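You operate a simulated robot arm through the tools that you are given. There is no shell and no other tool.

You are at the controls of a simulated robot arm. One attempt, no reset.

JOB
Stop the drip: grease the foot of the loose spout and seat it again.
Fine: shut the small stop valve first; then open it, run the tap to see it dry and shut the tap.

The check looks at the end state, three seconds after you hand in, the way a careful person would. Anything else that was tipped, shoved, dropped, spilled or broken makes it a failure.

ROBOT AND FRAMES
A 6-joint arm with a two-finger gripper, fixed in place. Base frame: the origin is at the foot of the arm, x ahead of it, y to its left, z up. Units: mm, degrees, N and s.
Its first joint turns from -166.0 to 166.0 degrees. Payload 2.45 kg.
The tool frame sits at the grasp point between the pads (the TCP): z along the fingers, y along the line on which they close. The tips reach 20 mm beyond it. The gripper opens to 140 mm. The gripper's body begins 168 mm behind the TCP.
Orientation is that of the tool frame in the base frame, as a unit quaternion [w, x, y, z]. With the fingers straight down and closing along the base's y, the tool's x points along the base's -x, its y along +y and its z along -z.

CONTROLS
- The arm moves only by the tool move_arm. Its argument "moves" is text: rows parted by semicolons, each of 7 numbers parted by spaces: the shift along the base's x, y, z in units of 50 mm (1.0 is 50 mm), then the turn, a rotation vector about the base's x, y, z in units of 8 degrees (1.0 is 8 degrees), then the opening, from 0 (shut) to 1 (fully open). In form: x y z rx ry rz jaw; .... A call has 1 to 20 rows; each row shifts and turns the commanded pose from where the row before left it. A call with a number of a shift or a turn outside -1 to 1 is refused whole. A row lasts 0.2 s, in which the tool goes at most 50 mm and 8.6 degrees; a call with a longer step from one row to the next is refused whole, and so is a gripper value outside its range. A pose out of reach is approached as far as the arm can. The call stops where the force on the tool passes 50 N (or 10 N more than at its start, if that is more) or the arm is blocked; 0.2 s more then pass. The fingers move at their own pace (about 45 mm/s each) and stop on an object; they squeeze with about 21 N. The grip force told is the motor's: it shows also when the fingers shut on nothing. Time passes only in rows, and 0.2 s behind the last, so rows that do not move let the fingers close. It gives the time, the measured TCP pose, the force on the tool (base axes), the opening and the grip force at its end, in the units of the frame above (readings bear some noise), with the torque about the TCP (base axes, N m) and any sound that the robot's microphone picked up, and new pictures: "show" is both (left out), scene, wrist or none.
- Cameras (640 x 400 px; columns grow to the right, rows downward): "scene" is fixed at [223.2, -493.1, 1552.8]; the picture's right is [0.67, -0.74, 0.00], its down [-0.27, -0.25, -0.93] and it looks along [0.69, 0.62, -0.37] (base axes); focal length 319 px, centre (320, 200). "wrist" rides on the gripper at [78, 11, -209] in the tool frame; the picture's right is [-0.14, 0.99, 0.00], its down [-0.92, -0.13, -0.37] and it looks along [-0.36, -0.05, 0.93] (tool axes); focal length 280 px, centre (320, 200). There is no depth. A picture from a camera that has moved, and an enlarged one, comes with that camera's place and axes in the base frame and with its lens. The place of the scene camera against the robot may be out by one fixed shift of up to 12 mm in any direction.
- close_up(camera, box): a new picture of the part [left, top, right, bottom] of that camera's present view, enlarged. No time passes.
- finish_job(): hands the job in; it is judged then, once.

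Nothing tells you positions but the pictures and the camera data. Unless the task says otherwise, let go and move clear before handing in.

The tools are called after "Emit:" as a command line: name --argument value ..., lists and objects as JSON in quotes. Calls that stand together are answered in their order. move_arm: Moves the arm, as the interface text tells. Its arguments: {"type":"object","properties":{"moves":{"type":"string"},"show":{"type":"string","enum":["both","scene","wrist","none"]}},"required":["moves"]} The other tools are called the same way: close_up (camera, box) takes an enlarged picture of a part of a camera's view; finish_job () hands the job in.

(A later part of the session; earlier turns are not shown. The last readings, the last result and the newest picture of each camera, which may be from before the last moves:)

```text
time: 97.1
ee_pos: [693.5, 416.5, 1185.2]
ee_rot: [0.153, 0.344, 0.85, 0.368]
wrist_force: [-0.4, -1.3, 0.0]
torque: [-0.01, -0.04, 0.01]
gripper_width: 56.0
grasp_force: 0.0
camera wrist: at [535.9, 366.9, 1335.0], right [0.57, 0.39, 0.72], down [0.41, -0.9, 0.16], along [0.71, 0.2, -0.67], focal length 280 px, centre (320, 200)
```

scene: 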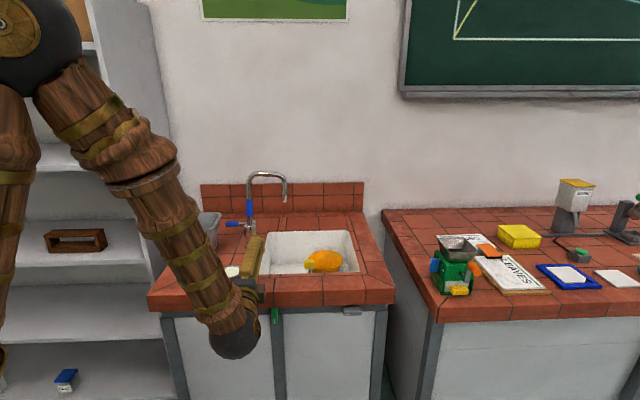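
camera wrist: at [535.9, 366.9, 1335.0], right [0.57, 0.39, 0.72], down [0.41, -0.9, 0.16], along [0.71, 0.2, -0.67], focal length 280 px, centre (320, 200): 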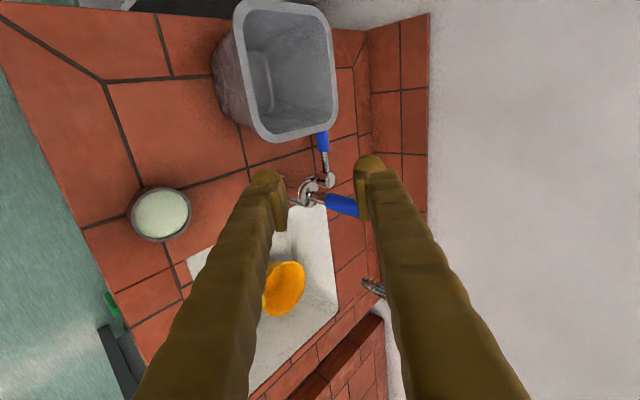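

Same approach pose as before. I'll go down to the lever.

Emit:
move_arm --moves "0.428 0.368 -0.5 0 0 0 0.4;0.428 0.368 -0.5 0 0 0 0.4;0.428 0.368 -0.5 0 0 0 0.4;0.428 0.368 -0.5 0 0 0 0.4;0.428 0.368 -0.5 0 0 0 0.4;0.428 0.368 -0.5 0 0 0 0.4;0.25 0.19 -0.3 0 0 0 0.4;0.25 0.19 -0.3 0 0 0 0.4;0.25 0.19 -0.3 0 0 0 0.4;0 0 0 0 0 0 0.4" --show "wrist"

```text
time: 99.3
ee_pos: [859.8, 551.7, 987.2]
ee_rot: [0.153, 0.344, 0.851, 0.367]
wrist_force: [0.5, 0.1, -0.3]
torque: [-0.03, 0.01, -0.01]
gripper_width: 55.9
grasp_force: 0.0
camera wrist: at [701.5, 503.2, 1137.3], right [0.57, 0.39, 0.72], down [0.41, -0.9, 0.16], along [0.71, 0.2, -0.67], focal length 280 px, centre (320, 200)
```

wrist: 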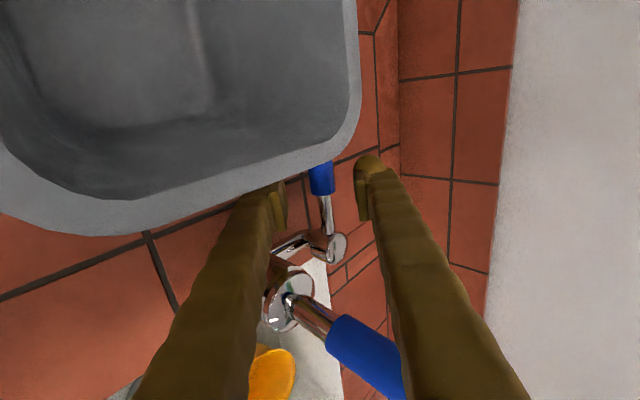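

Aligned. I'll close on the handle and open the lever the same amount as before.

Emit:
move_arm --moves "0.17 0.228 -0.25 0 0 0 0.4;0.17 0.228 -0.25 0 0 0 0.4;0 0 0 0 0 0 0.4" --show "none"

Emit:
move_arm --moves "0 0 0 0 0 0 0.2;0 0 0 0 0 0 0.1;0 0 0 0 0 0 0;0 0 0 0 0 0 0;0 0 0 0 0 0 0" --show "scene"

```text
time: 100.1
ee_pos: [874.6, 576.6, 962.4]
ee_rot: [0.151, 0.344, 0.851, 0.368]
wrist_force: [-1.0, -1.0, -0.4]
torque: [0.02, 0.01, -0.02]
gripper_width: 55.9
grasp_force: 0.0
```

```text
time: 101.3
ee_pos: [875.4, 575.6, 961.9]
ee_rot: [0.152, 0.344, 0.851, 0.367]
wrist_force: [0.5, -0.3, 2.7]
torque: [0.75, 0.72, -0.39]
gripper_width: 18.6
grasp_force: 44.2
```

scene: 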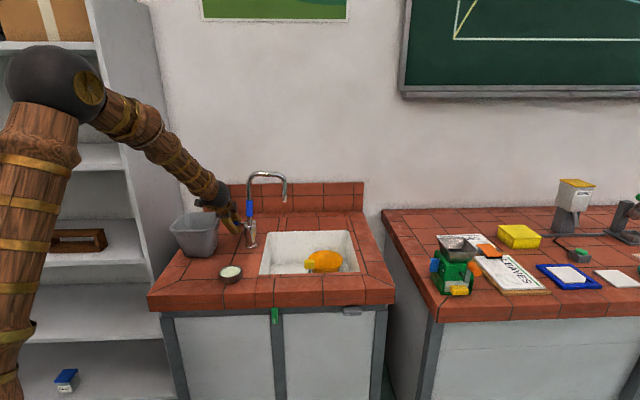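

Emit:
move_arm --moves "0.0346 0.039 0 0 0 -0.25 0;0.0346 0.039 0 0 0 -0.25 0;0.039 0.0347 0 0 0 -0.15 0;0.039 0.0347 0 0 0 -0.15 0;0.039 0.0347 0 0 0 -0.15 0;0.039 0.0347 0 0 0 -0.15 0;0 0 0 0 0 0 0;0 0 0 0 0 0 0" --show "scene"

Emit:
close_up --camera "scene" --box '[200, 160, 328, 260]'

```text
time: 103.1
ee_pos: [886.5, 584.2, 962.6]
ee_rot: [0.18, 0.41, 0.821, 0.353]
wrist_force: [-3.6, -36.2, -13.6]
torque: [0.36, 0.28, -1.67]
gripper_width: 19.4
grasp_force: 44.3
```

scene: 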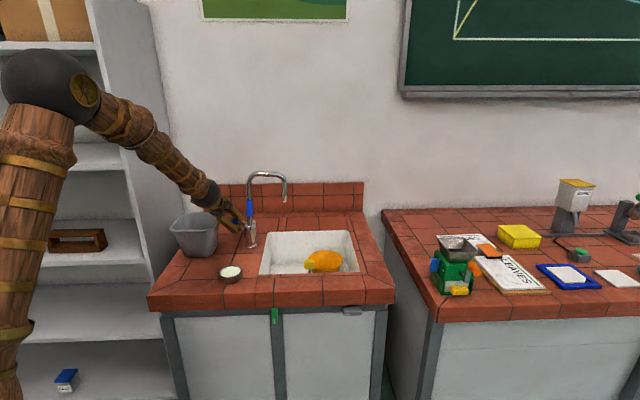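

```text
4.00 times, centred on (264, 210) of scene
camera zoom: at [223.2, -493.1, 1552.8], right [0.67, -0.74, 0.0], down [-0.27, -0.25, -0.93], along [0.69, 0.62, -0.37], focal length 1275 px, centre (544, 160)
```

zoom: 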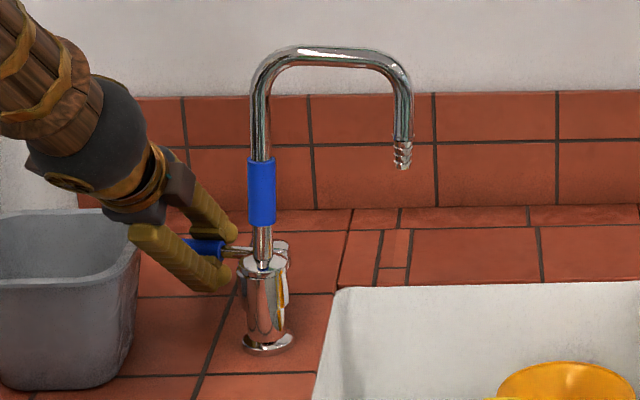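

No water at the same opening: the grey valve is the right one and it is shut. I'll return the lever to its shut stop, release and back out.

Emit:
move_arm --moves "-0.039 -0.0347 0 0 0 0.15 0;-0.039 -0.0347 0 0 0 0.15 0;-0.039 -0.0347 0 0 0 0.15 0;-0.039 -0.0347 0 0 0 0.15 0;-0.0346 -0.039 0 0 0 0.25 0;-0.0346 -0.039 0 0 0 0.25 0;0 0 0 0 0 0 0" --show "none"

Emit:
move_arm --moves "-0.015 -0.017 0 0 0 0 0;0 0 0 0 0 0 0" --show "none"

```text
time: 104.7
ee_pos: [874.1, 576.2, 963.0]
ee_rot: [0.152, 0.343, 0.851, 0.367]
wrist_force: [7.7, 12.6, -24.4]
torque: [0.29, 0.23, -0.98]
gripper_width: 18.6
grasp_force: 43.7
```

```text
time: 105.3
ee_pos: [874.7, 575.4, 963.1]
ee_rot: [0.151, 0.344, 0.851, 0.368]
wrist_force: [11.6, 30.1, -22.4]
torque: [0.47, 0.47, -0.41]
gripper_width: 18.5
grasp_force: 43.9
```

The lever is back firmly at its shut stop. I'll release and back out along the same line.

Emit:
move_arm --moves "0 0 0 0 0 0 0.15;0 0 0 0 0 0 0.3;0 0 0 0 0 0 0.4;0 0 0 0 0 0 0.4;-0.187 -0.187 0.278 0 0 0 0.4;-0.187 -0.187 0.278 0 0 0 0.4;-0.257 -0.215 0.333 0 0 0 0.4;-0.257 -0.215 0.333 0 0 0 0.4;-0.257 -0.215 0.333 0 0 0 0.4;-0.424 -0.358 0.483 0 0 0 0.5;-0.424 -0.358 0.483 0 0 0 0.5;-0.424 -0.358 0.483 0 0 0 0.5;-0.424 -0.358 0.483 0 0 0 0.5;0 0 0 0 0 0 0.5" --show "both"

```text
time: 108.3
ee_pos: [731.6, 450.0, 1135.9]
ee_rot: [0.152, 0.345, 0.851, 0.366]
wrist_force: [-0.3, 0.1, 0.2]
torque: [0.01, 0.02, 0.0]
gripper_width: 70.2
grasp_force: 0.0
camera wrist: at [573.6, 401.1, 1286.7], right [0.57, 0.39, 0.72], down [0.41, -0.9, 0.16], along [0.71, 0.2, -0.67], focal length 280 px, centre (320, 200)
```

scene: 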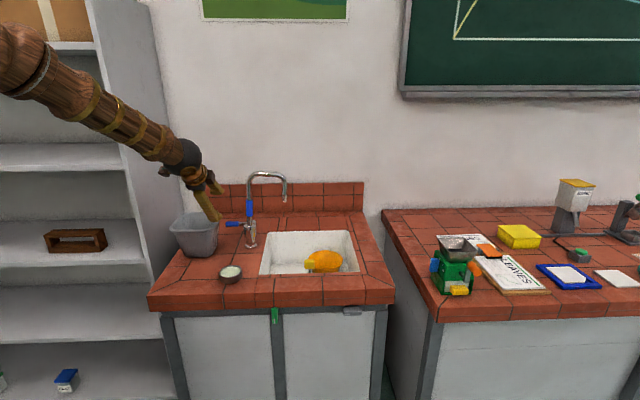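
wrist: 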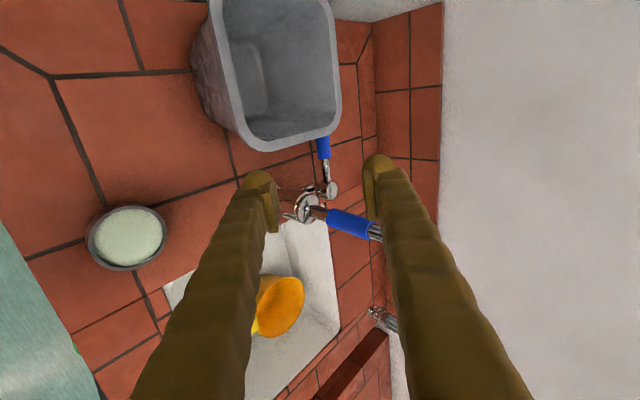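

Now I'll level the tool and roll it so that the fingers close sideways with the camera on top, at e≈287 in front of the spout.

Emit:
move_arm --moves "-0.094 -0.094 0 0.707 -0.707 0 0.5;-0.094 -0.094 0 0.707 -0.707 0 0.5;-0.094 -0.094 0 0.707 -0.707 0 0.5;-0.094 -0.094 0 0.707 -0.707 0 0.5;-0.094 -0.094 0 0.707 -0.707 0 0.5;-0.094 -0.094 0 0.3 -0.3 0 0.5;0.113 -0.113 0 0.7 0.7 0 0.5;0.113 -0.113 0 0.7 0.7 0 0.5;0.113 -0.113 0 0.7 0.7 0 0.5;0.113 -0.113 0 0.7 0.7 0 0.5;0.113 -0.113 0 0.7 0.7 0 0.5;0.113 -0.113 0 0.7 0.7 0 0.5;0.113 -0.113 0 0.7 0.7 0 0.5;0.113 -0.113 0 0.7 0.7 0 0.5;0.113 -0.113 0 0.7 0.7 0 0.5;0.113 -0.113 0 0.7 0.7 0 0.5;0.113 -0.113 0 0.7 0.7 0 0.5;0 0 0 0.25 0.25 0 0.5;0 0 0 0 0 0 0.5" --show "both"

Emit:
close_up --camera "wrist" --box '[240, 120, 400, 240]'

```text
time: 112.3
ee_pos: [764.9, 366.6, 1134.3]
ee_rot: [-0.289, 0.635, 0.288, 0.656]
wrist_force: [0.3, 0.4, 0.4]
torque: [0.01, 0.02, 0.01]
gripper_width: 70.1
grasp_force: 0.0
out of reach, approached as far as the arm can: row 2
camera wrist: at [630.9, 203.3, 1208.0], right [0.74, -0.66, -0.13], down [-0.32, -0.18, -0.93], along [0.59, 0.73, -0.34], focal length 280 px, centre (320, 200)
```

scene: 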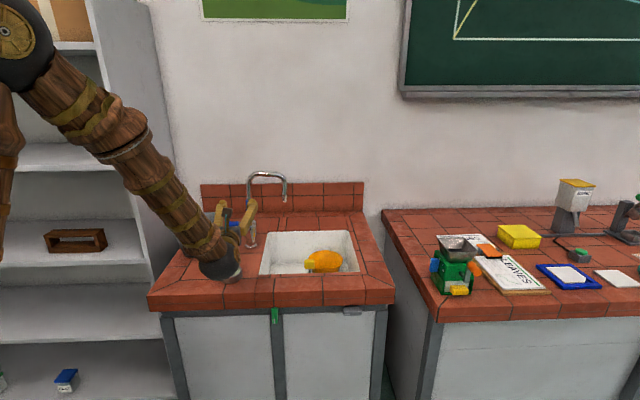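
wrist: 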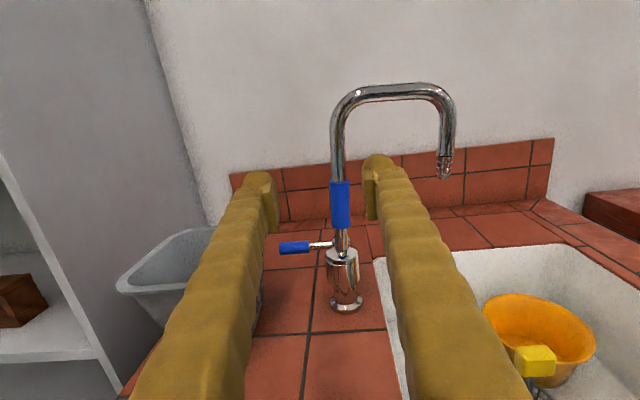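

```text
3.33 times, centred on (320, 180) of wrist
camera zoom: at [630.9, 203.3, 1208.0], right [0.74, -0.66, -0.13], down [-0.32, -0.18, -0.93], along [0.59, 0.73, -0.34], focal length 935 px, centre (320, 267)
```

zoom: 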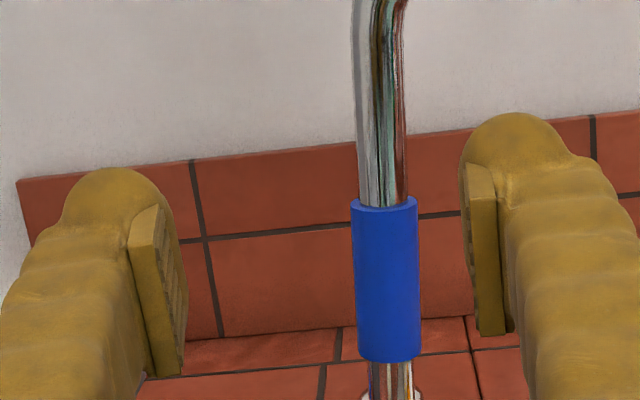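

I'll correct the small yaw and pitch errors, and lower to the sleeve height, still 150 mm in front.

Emit:
move_arm --moves "0.035 -0.035 -0.45 -0.14 0.14 -0.4 0.5;0.035 -0.035 -0.45 0 0 0 0.5;0 0 -0.45 0 0 0 0.5;0 0 0 0 0 0 0.5" --show "wrist"

Emit:
close_up --camera "wrist" --box '[240, 120, 400, 240]'

```text
time: 113.3
ee_pos: [767.7, 363.8, 1068.4]
ee_rot: [-0.267, 0.652, 0.273, 0.655]
wrist_force: [-0.1, 0.6, 0.4]
torque: [0.01, 0.01, -0.02]
gripper_width: 70.1
grasp_force: 0.0
camera wrist: at [627.3, 210.2, 1146.4], right [0.7, -0.7, -0.13], down [-0.34, -0.18, -0.92], along [0.63, 0.69, -0.37], focal length 280 px, centre (320, 200)
```

wrist: 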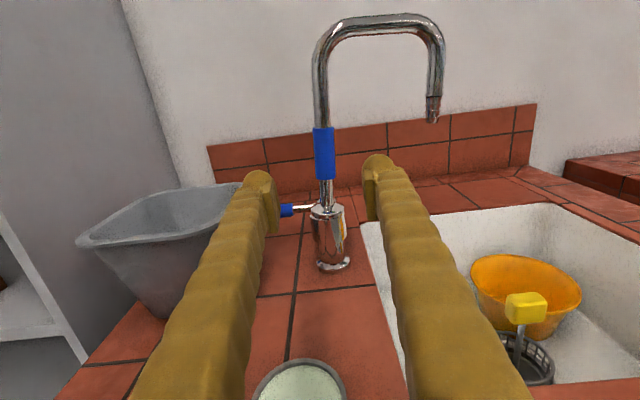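

```text
3.33 times, centred on (320, 180) of wrist
camera zoom: at [627.3, 210.2, 1146.4], right [0.7, -0.7, -0.13], down [-0.34, -0.18, -0.92], along [0.63, 0.69, -0.37], focal length 935 px, centre (320, 267)
```

zoom: 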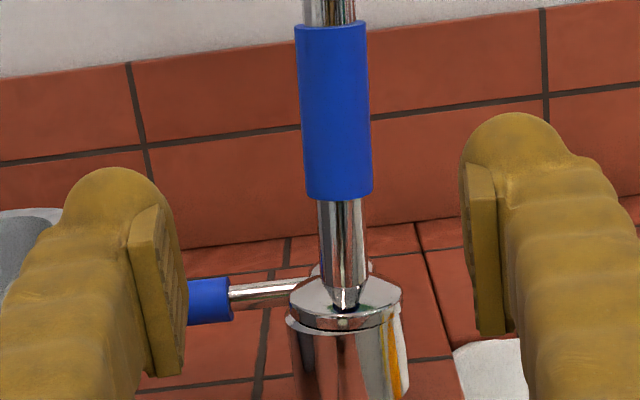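

The foot hole is at e≈285.5, n≈947, and the spout leans about 4° to the right. The sleeve lies between the fingers; I'll advance in two steps.

Emit:
move_arm --moves "0.4 0.4 0 0 0 0 0.5;0.4 0.4 0 0 0 0 0.5;0.4 0.4 0 0 0 0 0.5;0.2 0.2 0 0 0 0 0.5;0 0 0 0 0 0 0.5" --show "both"

Emit:
close_up --camera "wrist" --box '[240, 120, 400, 280]'

```text
time: 114.5
ee_pos: [838.6, 432.5, 1067.9]
ee_rot: [-0.267, 0.652, 0.273, 0.655]
wrist_force: [1.1, 0.5, -0.3]
torque: [0.05, -0.01, 0.05]
gripper_width: 70.0
grasp_force: 0.0
camera wrist: at [697.6, 279.2, 1146.0], right [0.7, -0.7, -0.13], down [-0.34, -0.18, -0.92], along [0.63, 0.69, -0.37], focal length 280 px, centre (320, 200)
```

scene: 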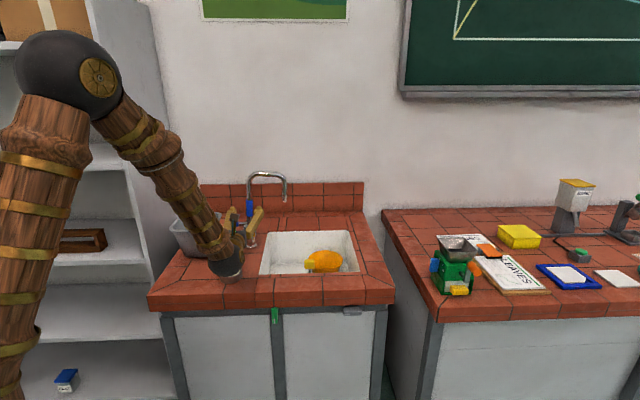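
wrist: 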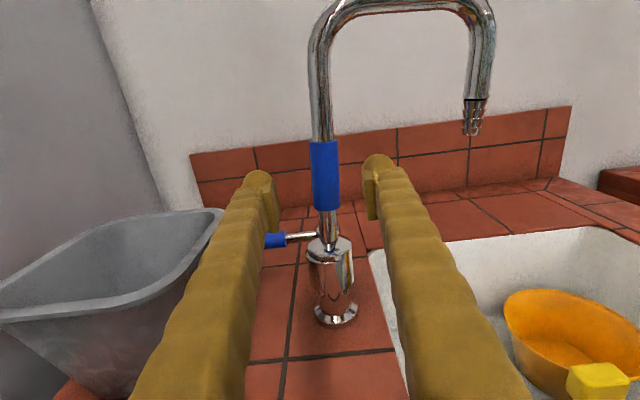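

```text
2.50 times, centred on (320, 200) of wrist
camera zoom: at [697.6, 279.2, 1146.0], right [0.7, -0.7, -0.13], down [-0.34, -0.18, -0.92], along [0.63, 0.69, -0.37], focal length 701 px, centre (320, 200)
```

zoom: 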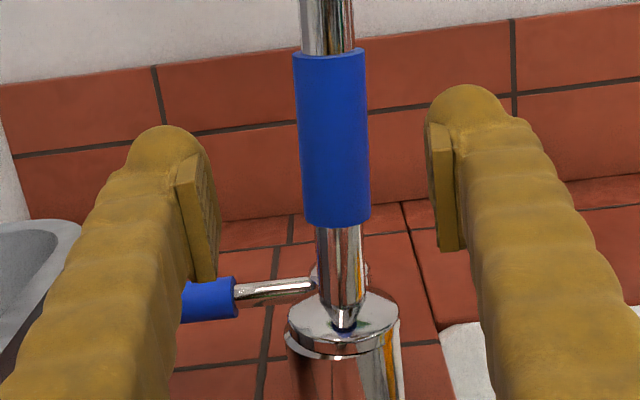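

Good alignment. I'll advance the last 49 mm so the sleeve is between the pads.

Emit:
move_arm --moves "0.235 0.245 0 0 0 0 0.5;0.235 0.245 0 0 0 0 0.5;0.215 0.225 0 0 0 0 0.5;0 0 0 0 0 0 0.5" --show "both"

Emit:
close_up --camera "wrist" --box '[240, 120, 400, 320]'

Emit:
close_up --camera "scene" --box '[200, 160, 328, 260]'

```text
time: 115.5
ee_pos: [872.1, 470.1, 1067.7]
ee_rot: [-0.266, 0.652, 0.274, 0.655]
wrist_force: [-0.3, 0.4, 0.1]
torque: [-0.01, 0.0, 0.0]
gripper_width: 69.8
grasp_force: 0.2
camera wrist: at [731.2, 315.2, 1146.7], right [0.7, -0.7, -0.13], down [-0.34, -0.18, -0.92], along [0.63, 0.69, -0.37], focal length 280 px, centre (320, 200)
```

scene: 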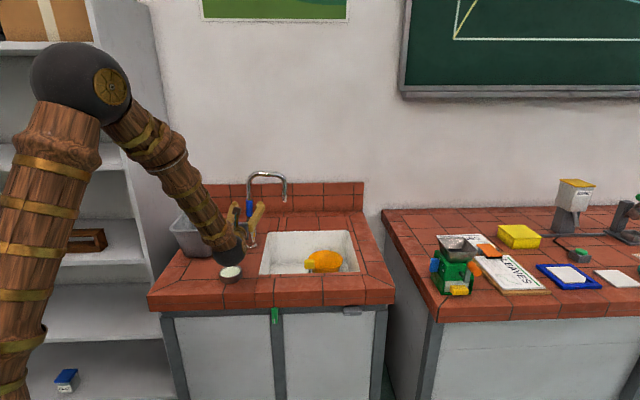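
wrist: 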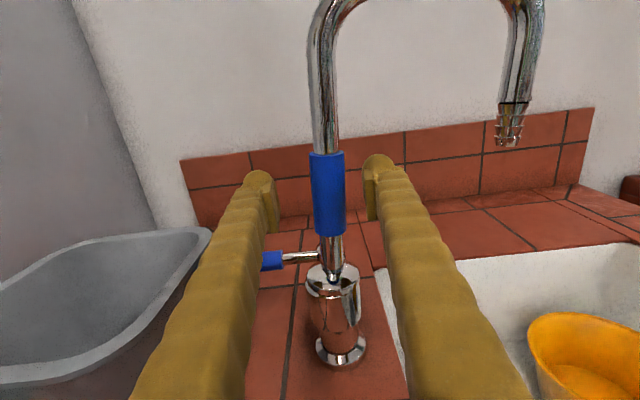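

```text
2.00 times, centred on (320, 220) of wrist
camera zoom: at [731.2, 315.2, 1146.7], right [0.7, -0.7, -0.13], down [-0.34, -0.18, -0.92], along [0.63, 0.69, -0.37], focal length 561 px, centre (320, 160)
```

zoom: 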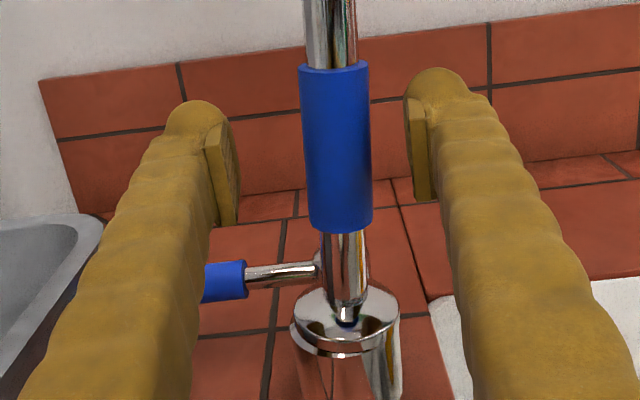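

```text
4.00 times, centred on (264, 210) of scene
camera zoom: at [223.2, -493.1, 1552.8], right [0.67, -0.74, 0.0], down [-0.27, -0.25, -0.93], along [0.69, 0.62, -0.37], focal length 1275 px, centre (544, 160)
```

zoom: 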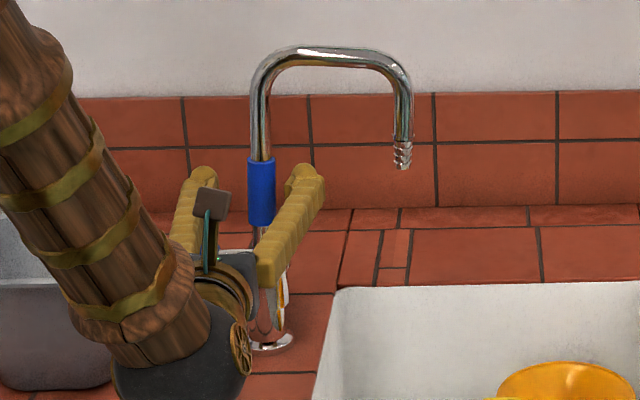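

The sleeve stands between the pads. I'll shift 1 mm right and close the fingers.

Emit:
move_arm --moves "0.017 -0.017 0 0 0 0 0.4;0 0 0 0 0 0 0.3;0 0 0 0 0 0 0.25;0 0 0 0 0 0 0.25;0 0 0 0 0 0 0.1;0 0 0 0 0 0 0.1;0 0 0 0 0 0 0;0 0 0 0 0 0 0;0 0 0 0 0 0 0" --show "both"

Emit:
close_up --camera "wrist" --box '[240, 120, 400, 320]'

Emit:
close_up --camera "scene" --box '[200, 160, 328, 260]'

```text
time: 117.5
ee_pos: [872.9, 468.5, 1068.2]
ee_rot: [-0.266, 0.652, 0.274, 0.655]
wrist_force: [-3.9, 6.3, 0.0]
torque: [0.61, 0.51, -0.07]
gripper_width: 23.2
grasp_force: 21.2
camera wrist: at [732.2, 313.9, 1146.3], right [0.7, -0.7, -0.13], down [-0.34, -0.18, -0.92], along [0.63, 0.69, -0.37], focal length 280 px, centre (320, 200)
```

scene: 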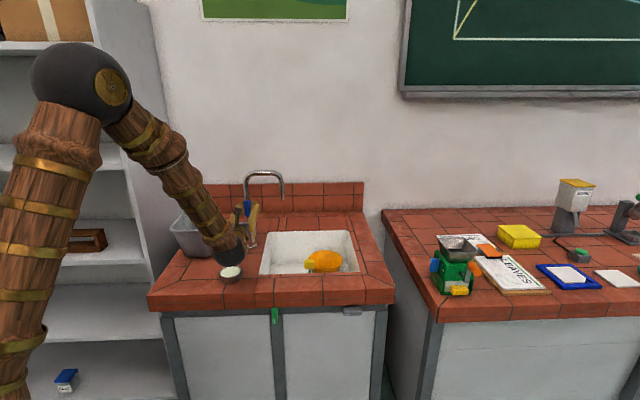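
wrist: 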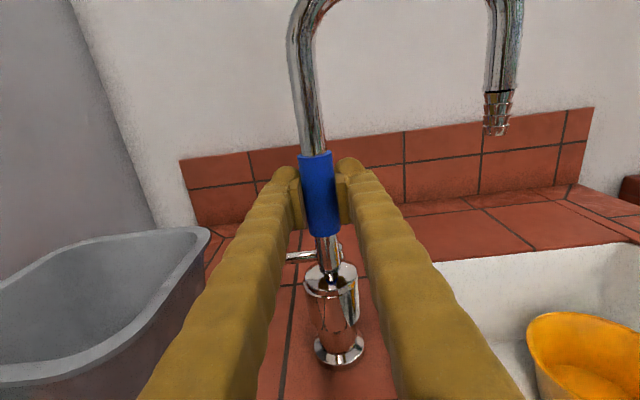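

```text
2.00 times, centred on (320, 220) of wrist
camera zoom: at [732.2, 313.9, 1146.3], right [0.7, -0.7, -0.13], down [-0.34, -0.18, -0.92], along [0.63, 0.69, -0.37], focal length 561 px, centre (320, 160)
```

zoom: 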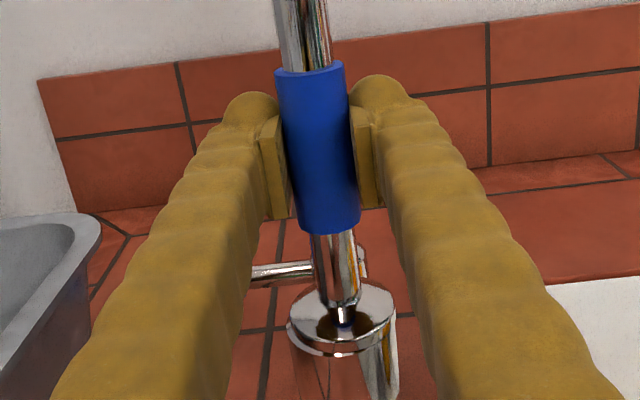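

```text
4.00 times, centred on (264, 210) of scene
camera zoom: at [223.2, -493.1, 1552.8], right [0.67, -0.74, 0.0], down [-0.27, -0.25, -0.93], along [0.69, 0.62, -0.37], focal length 1275 px, centre (544, 160)
```

zoom: 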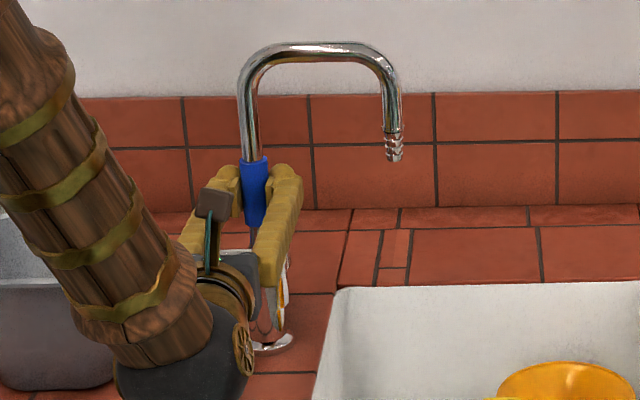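

The spout is gripped (23 mm) and now stands upright. I'll lift slowly and watch the foot.

Emit:
move_arm --moves "0 0 0.05 0 0 0 0;0 0 0.05 0 0 0 0;0 0 0.05 0 0 0 0;0 0 0.05 0 0 0 0;0 0 0 0 0 0 0" --show "wrist"

Emit:
close_up --camera "wrist" --box '[272, 200, 400, 320]'

```text
time: 118.7
ee_pos: [875.1, 469.8, 1076.9]
ee_rot: [-0.267, 0.652, 0.274, 0.654]
wrist_force: [-6.4, 2.7, -4.8]
torque: [0.28, 0.73, 0.0]
gripper_width: 23.0
grasp_force: 20.9
camera wrist: at [732.5, 314.1, 1156.0], right [0.7, -0.7, -0.13], down [-0.34, -0.18, -0.92], along [0.63, 0.69, -0.37], focal length 280 px, centre (320, 200)
```

wrist: 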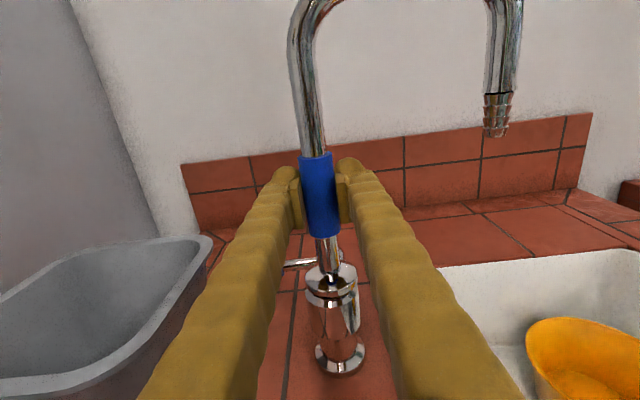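

```text
3.33 times, centred on (336, 260) of wrist
camera zoom: at [732.5, 314.1, 1156.0], right [0.7, -0.7, -0.13], down [-0.34, -0.18, -0.92], along [0.63, 0.69, -0.37], focal length 935 px, centre (267, 0)
```

zoom: 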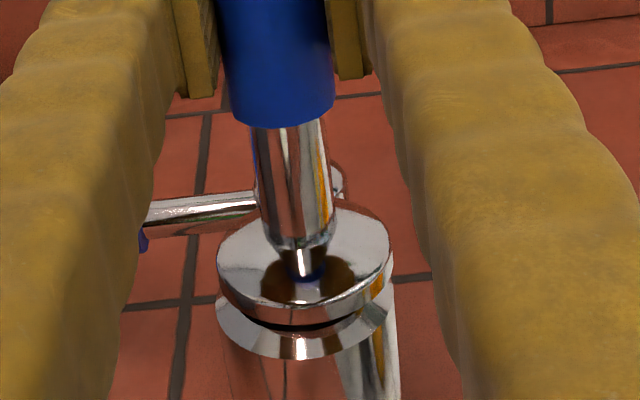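

The round collar rises with the spout, so the foot is the plug beneath it. I'll keep lifting.

Emit:
move_arm --moves "0 0 0.06 0 0 0 0;0 0 0.06 0 0 0 0;0 0 0.06 0 0 0 0;0 0 0.06 0 0 0 0;0 0 0.06 0 0 0 0;0 0 0.06 0 0 0 0;0 0 0 0 0 0 0" --show "wrist"

Emit:
close_up --camera "wrist" --box '[272, 200, 400, 320]'

Emit:
close_up --camera "scene" --box '[220, 205, 300, 255]'

```text
time: 120.3
ee_pos: [873.8, 467.4, 1095.0]
ee_rot: [-0.267, 0.652, 0.274, 0.655]
wrist_force: [-3.0, 5.6, -2.8]
torque: [0.7, 0.34, -0.02]
gripper_width: 23.0
grasp_force: 21.0
camera wrist: at [732.4, 313.8, 1174.6], right [0.7, -0.7, -0.13], down [-0.34, -0.18, -0.92], along [0.63, 0.69, -0.37], focal length 280 px, centre (320, 200)
```

wrist: 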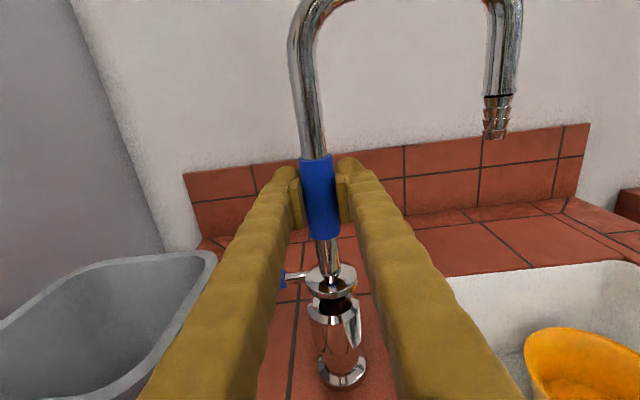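

```text
3.33 times, centred on (336, 260) of wrist
camera zoom: at [732.4, 313.8, 1174.6], right [0.7, -0.7, -0.13], down [-0.34, -0.18, -0.92], along [0.63, 0.69, -0.37], focal length 935 px, centre (267, 0)
```

zoom: 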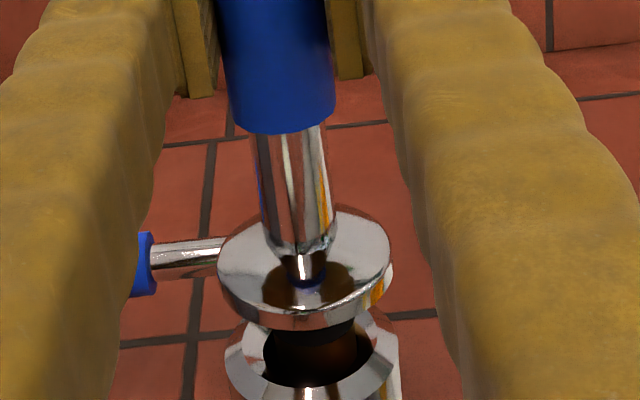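

```text
8.00 times, centred on (260, 230) of scene
camera zoom: at [223.2, -493.1, 1552.8], right [0.67, -0.74, 0.0], down [-0.27, -0.25, -0.93], along [0.69, 0.62, -0.37], focal length 2551 px, centre (800, -40)
```

zoom: 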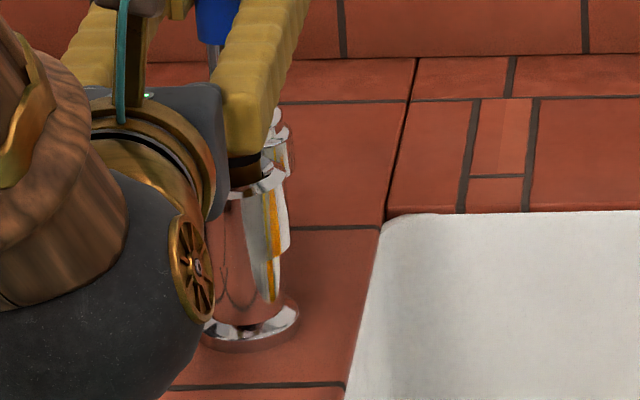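

The foot (a plug with a dark ring) is coming out of the body's bore. I'll lift another 30 mm.

Emit:
move_arm --moves "0 0 0.1 0 0 0 0;0 0 0.1 0 0 0 0;0 0 0.1 0 0 0 0;0 0 0.1 0 0 0 0;0 0 0.1 0 0 0 0;0 0 0.1 0 0 0 0;0 0 0 0 0 0 0" --show "wrist"

Emit:
close_up --camera "wrist" --box '[272, 220, 400, 340]'

Emit:
close_up --camera "scene" --box '[220, 195, 300, 255]'

```text
time: 121.9
ee_pos: [874.7, 469.5, 1125.0]
ee_rot: [-0.267, 0.653, 0.273, 0.654]
wrist_force: [2.1, -1.9, -3.1]
torque: [-0.41, -0.42, -0.15]
gripper_width: 22.1
grasp_force: 21.3
camera wrist: at [732.7, 314.3, 1203.9], right [0.7, -0.7, -0.13], down [-0.35, -0.18, -0.92], along [0.63, 0.69, -0.37], focal length 280 px, centre (320, 200)
```

wrist: 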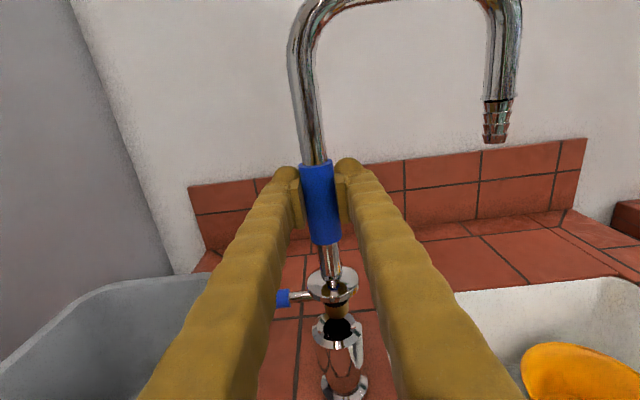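

```text
3.33 times, centred on (336, 280) of wrist
camera zoom: at [732.7, 314.3, 1203.9], right [0.7, -0.7, -0.13], down [-0.35, -0.18, -0.92], along [0.63, 0.69, -0.37], focal length 935 px, centre (267, -67)
```

zoom: 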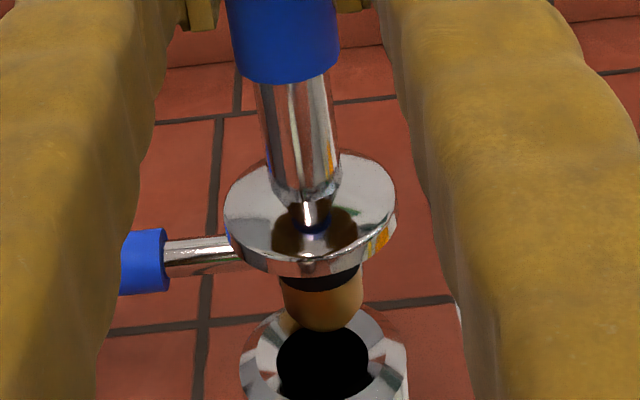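

```text
6.67 times, centred on (260, 225) of scene
camera zoom: at [223.2, -493.1, 1552.8], right [0.67, -0.74, 0.0], down [-0.27, -0.25, -0.93], along [0.69, 0.62, -0.37], focal length 2126 px, centre (720, 33)
```

zoom: 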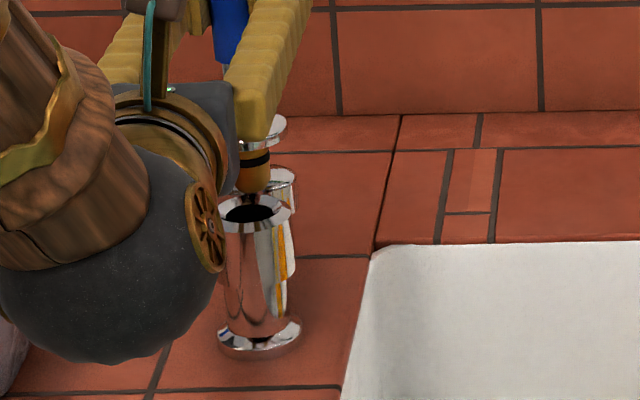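

The spout is out: foot plug with a dark O-ring, its bottom about 115 mm below the grip point; the body's open bore is at e≈285, n≈949. I'll raise a little more and move back toward the grease pot in stages.

Emit:
move_arm --moves "0 0 0.3 0 0 0 0;0 0 0.2 0 0 0 0;-0.25 -0.25 0 0 0 0 0;-0.3 -0.3 0 0 0 0 0;-0.3 -0.3 0 0 0 0 0;-0.3 -0.3 0 0 0 0 0;-0.3 -0.3 0 0 0 0 0;0 0 0 0 0 0 0" --show "both"

Emit:
close_up --camera "scene" --box '[190, 190, 290, 290]'

```text
time: 123.7
ee_pos: [799.3, 394.4, 1152.2]
ee_rot: [-0.265, 0.652, 0.274, 0.655]
wrist_force: [-0.8, 1.5, -3.6]
torque: [0.33, 0.38, 0.13]
gripper_width: 22.6
grasp_force: 21.6
camera wrist: at [659.2, 240.6, 1230.7], right [0.7, -0.7, -0.13], down [-0.34, -0.18, -0.92], along [0.63, 0.69, -0.37], focal length 280 px, centre (320, 200)
```

scene: 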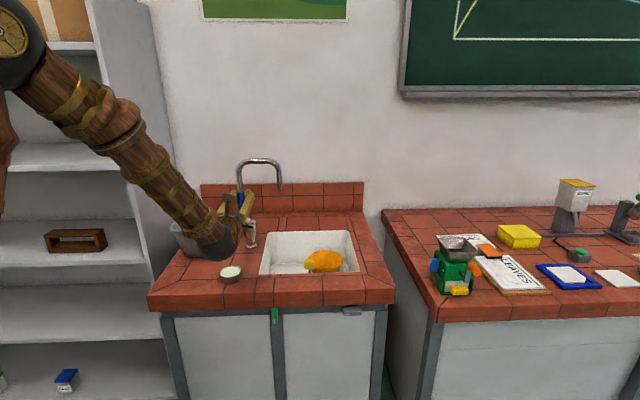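
wrist: 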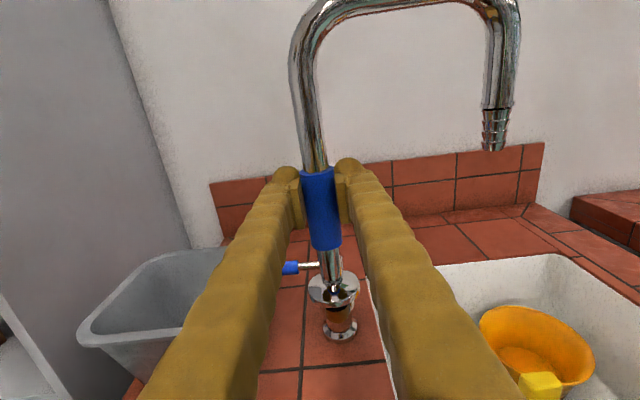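

```text
4.00 times, centred on (240, 240) of scene
camera zoom: at [223.2, -493.1, 1552.8], right [0.67, -0.74, 0.0], down [-0.27, -0.25, -0.93], along [0.69, 0.62, -0.37], focal length 1275 px, centre (640, 40)
```

zoom: 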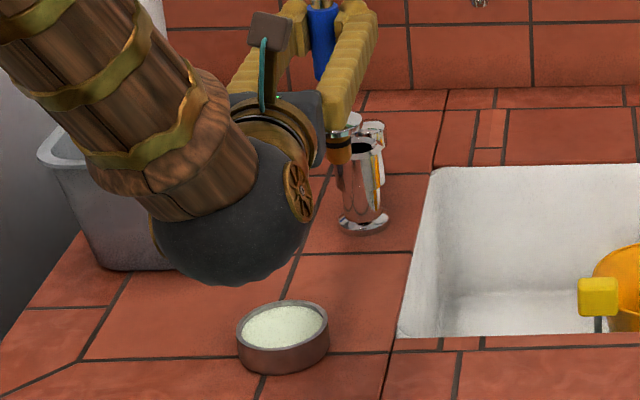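

Holding steady. I'll carry on back to above the pot, staying high.

Emit:
move_arm --moves "-0.35 -0.175 0 0 0 0 0;-0.35 -0.175 0 0 0 0 0;-0.35 -0.175 0 0 0 0 0;-0.35 -0.175 0 0 0 0 0;-0.35 -0.175 0 0 0 0 0;-0.33 -0.17 0 0 0 0 0;0 0 0 0 0 0 0" --show "both"

Emit:
close_up --camera "wrist" --box '[260, 240, 400, 400]'

```text
time: 125.3
ee_pos: [697.2, 343.4, 1150.6]
ee_rot: [-0.266, 0.652, 0.275, 0.655]
wrist_force: [2.3, -2.4, -3.6]
torque: [-0.3, -0.44, -0.17]
gripper_width: 22.3
grasp_force: 20.9
camera wrist: at [555.5, 188.7, 1230.0], right [0.7, -0.7, -0.13], down [-0.34, -0.18, -0.92], along [0.63, 0.69, -0.37], focal length 280 px, centre (320, 200)
```

scene: 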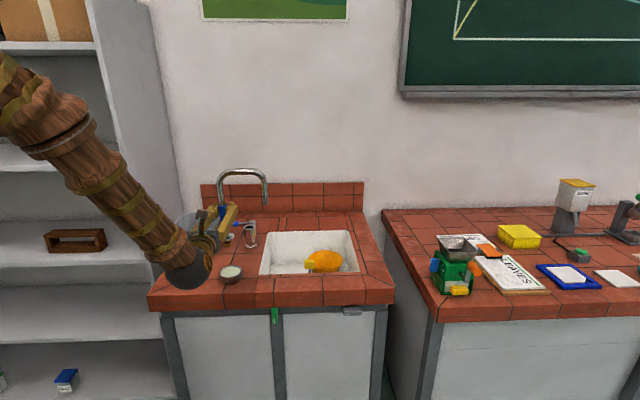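
wrist: 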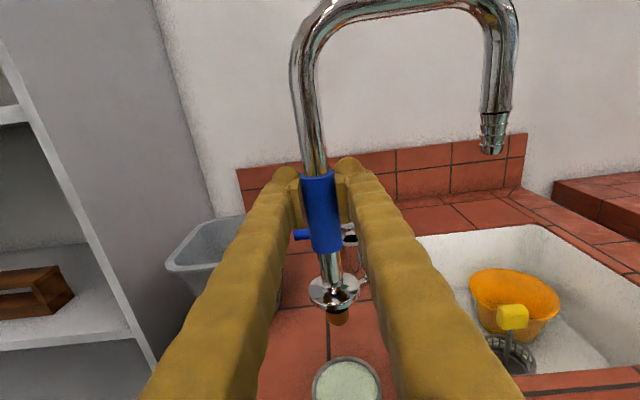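

```text
2.50 times, centred on (330, 320) of wrist
camera zoom: at [555.5, 188.7, 1230.0], right [0.7, -0.7, -0.13], down [-0.34, -0.18, -0.92], along [0.63, 0.69, -0.37], focal length 701 px, centre (295, -100)
```

zoom: 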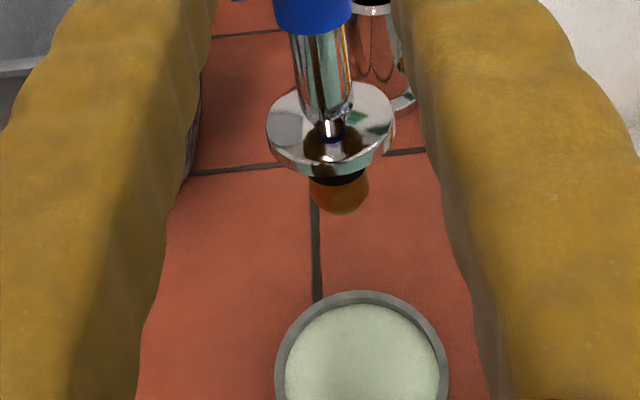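

The foot is right above the pot in plan. I'll lower to about 15 mm above the rim and check.

Emit:
move_arm --moves "0 0 -0.4 0 0 0 0;0 0 -0.4 0 0 0 0;0 0 -0.4 0 0 0 0;0 0 -0.4 0 0 0 0;0 0 -0.3 0 0 0 0;0 0 0 0 0 0 0;0 0 0 0 0 0 0" --show "both"

Emit:
close_up --camera "wrist" --box '[260, 220, 400, 360]'

Emit:
close_up --camera "scene" --box '[190, 230, 270, 290]'

```text
time: 126.9
ee_pos: [696.7, 342.3, 1056.6]
ee_rot: [-0.265, 0.652, 0.275, 0.655]
wrist_force: [-0.4, 0.1, -3.0]
torque: [-0.01, 0.04, -0.01]
gripper_width: 22.6
grasp_force: 21.3
camera wrist: at [555.6, 188.0, 1135.3], right [0.7, -0.7, -0.13], down [-0.34, -0.18, -0.92], along [0.63, 0.69, -0.37], focal length 280 px, centre (320, 200)
```

scene: 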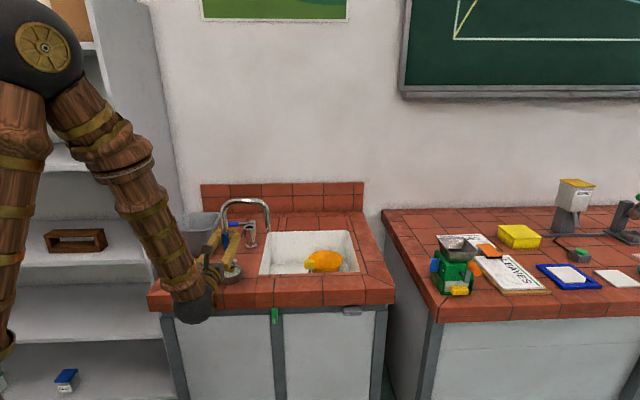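
wrist: 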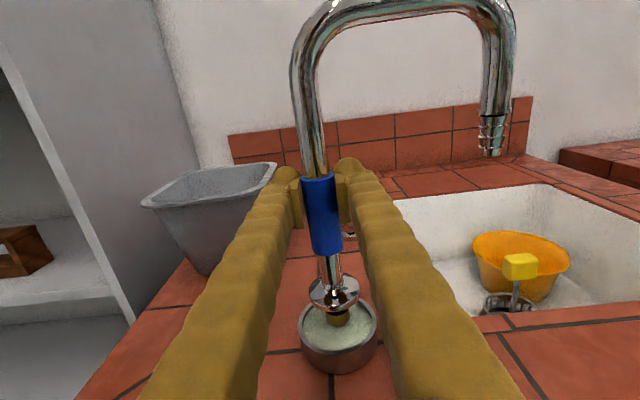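

```text
2.86 times, centred on (330, 290) of wrist
camera zoom: at [555.6, 188.0, 1135.3], right [0.7, -0.7, -0.13], down [-0.34, -0.18, -0.92], along [0.63, 0.69, -0.37], focal length 801 px, centre (291, -57)
```

zoom: 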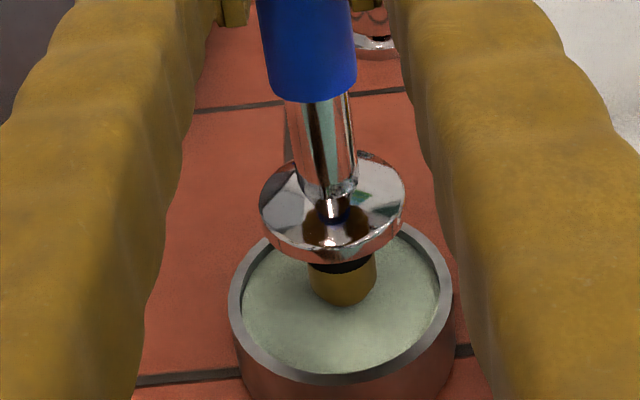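

```text
6.67 times, centred on (230, 260) of scene
camera zoom: at [223.2, -493.1, 1552.8], right [0.67, -0.74, 0.0], down [-0.27, -0.25, -0.93], along [0.69, 0.62, -0.37], focal length 2126 px, centre (920, -200)
```

zoom: 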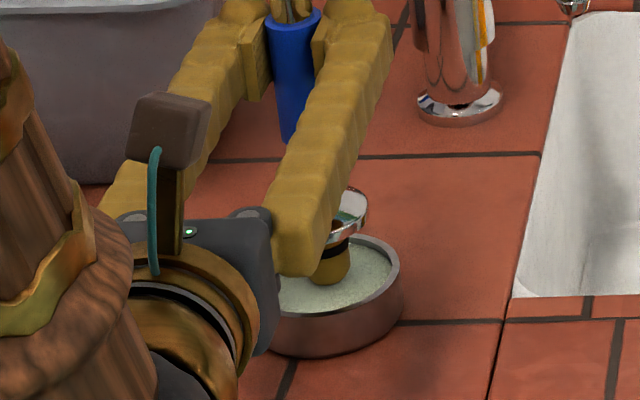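

The foot is centred over the grease. I'll lower in small steps, watching force and picture.

Emit:
move_arm --moves "0 0 -0.05 0 0 0 0;0 0 -0.05 0 0 0 0;0 0 -0.05 0 0 0 0;0 0 -0.05 0 0 0 0;0 0 0 0 0 0 0" --show "wrist"

Emit:
close_up --camera "wrist" --box '[260, 220, 400, 360]'

Emit:
close_up --camera "scene" --box '[206, 246, 256, 286]'

```text
time: 128.1
ee_pos: [696.6, 344.1, 1047.2]
ee_rot: [-0.266, 0.652, 0.274, 0.655]
wrist_force: [1.8, 2.0, 13.0]
torque: [0.16, -0.16, -0.03]
gripper_width: 22.9
grasp_force: 20.4
camera wrist: at [555.8, 188.6, 1125.2], right [0.7, -0.7, -0.13], down [-0.34, -0.18, -0.92], along [0.63, 0.69, -0.37], focal length 280 px, centre (320, 200)
```

wrist: 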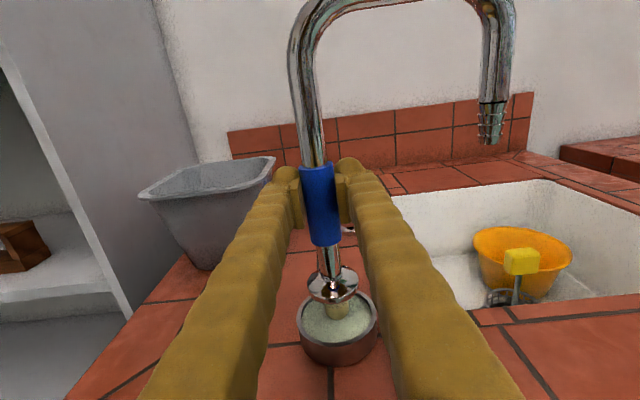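

```text
2.86 times, centred on (330, 290) of wrist
camera zoom: at [555.8, 188.6, 1125.2], right [0.7, -0.7, -0.13], down [-0.34, -0.18, -0.92], along [0.63, 0.69, -0.37], focal length 801 px, centre (291, -57)
```

zoom: 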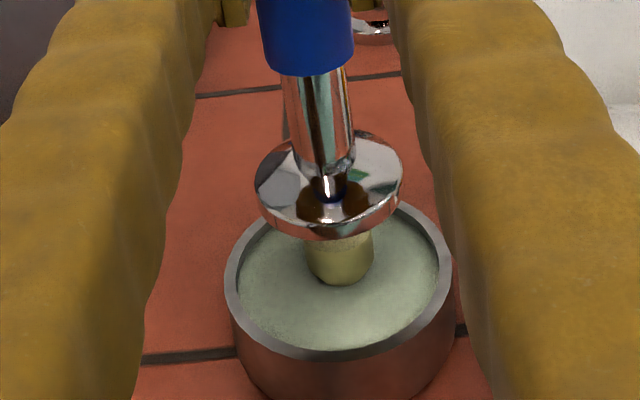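

```text
10.00 times, centred on (231, 266) of scene
camera zoom: at [223.2, -493.1, 1552.8], right [0.67, -0.74, 0.0], down [-0.27, -0.25, -0.93], along [0.69, 0.62, -0.37], focal length 3188 px, centre (1210, -460)
```

zoom: 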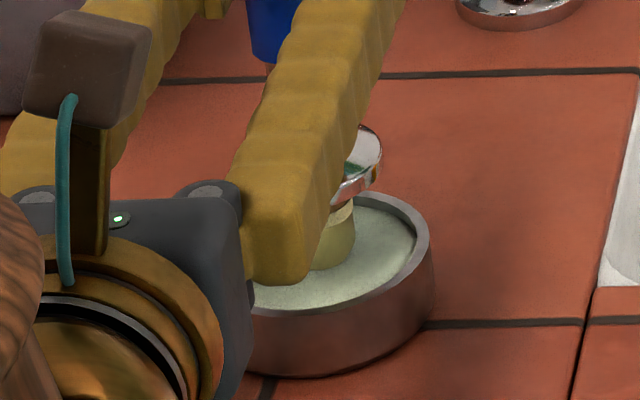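

The foot plug has gone from brass-and-black to pale grease colour all round, and the foot has touched down (13 N; the spout slid up slightly in the grip). I'll lift it out and check the coating.

Emit:
move_arm --moves "0 0 0.1 0 0 0 0;0 0 0.2 0 0 0 0;0 0 0.4 0 0 0 0;0 0 0.4 0 0 0 0;0 0 0.4 0 0 0 0;0 0 0.4 0 0 0 0;0 0 0.2 0 0 0 0;0 0 0 0 0 0 0" --show "both"

Emit:
close_up --camera "wrist" --box '[260, 220, 400, 400]'

Emit:
close_up --camera "scene" --box '[190, 195, 290, 285]'

```text
time: 129.9
ee_pos: [696.5, 341.9, 1151.3]
ee_rot: [-0.266, 0.652, 0.275, 0.655]
wrist_force: [0.1, -0.4, -3.4]
torque: [0.01, 0.04, 0.02]
gripper_width: 22.7
grasp_force: 20.8
camera wrist: at [555.7, 188.9, 1230.1], right [0.7, -0.7, -0.13], down [-0.34, -0.18, -0.92], along [0.63, 0.69, -0.37], focal length 280 px, centre (320, 200)
```

scene: 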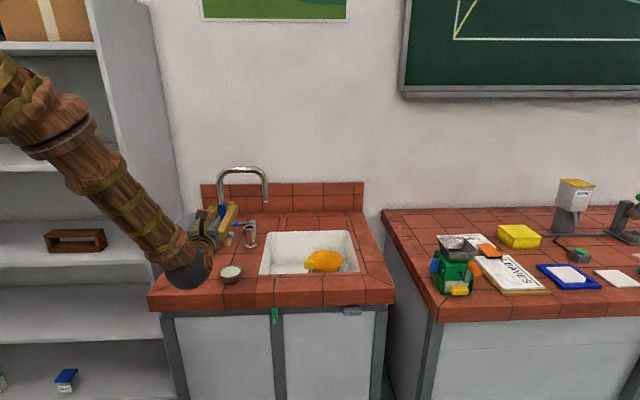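
wrist: 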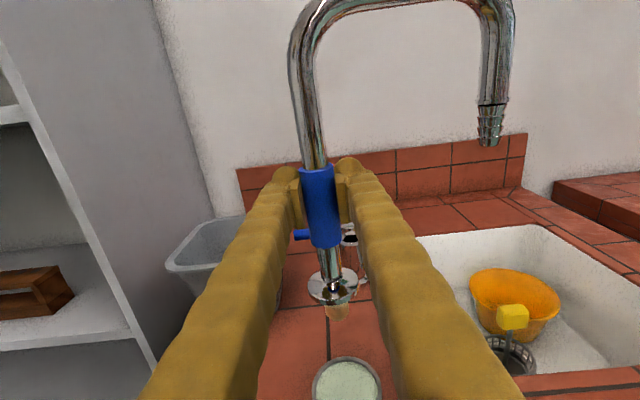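

```text
2.22 times, centred on (330, 310) of wrist
camera zoom: at [555.7, 188.9, 1230.1], right [0.7, -0.7, -0.13], down [-0.34, -0.18, -0.92], along [0.63, 0.69, -0.37], focal length 623 px, centre (298, -44)
```

zoom: 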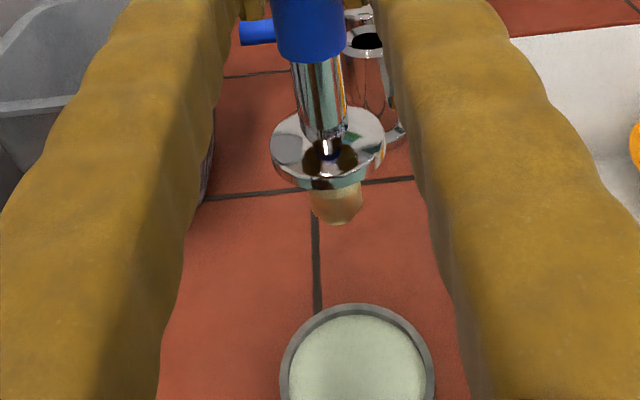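

```text
4.44 times, centred on (240, 240) of scene
camera zoom: at [223.2, -493.1, 1552.8], right [0.67, -0.74, 0.0], down [-0.27, -0.25, -0.93], along [0.69, 0.62, -0.37], focal length 1417 px, centre (676, 22)
```

zoom: 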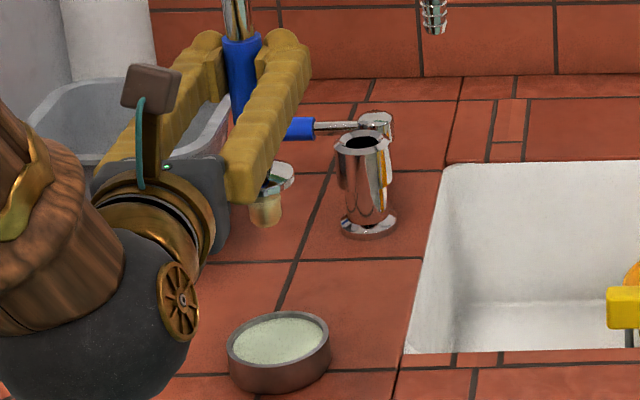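

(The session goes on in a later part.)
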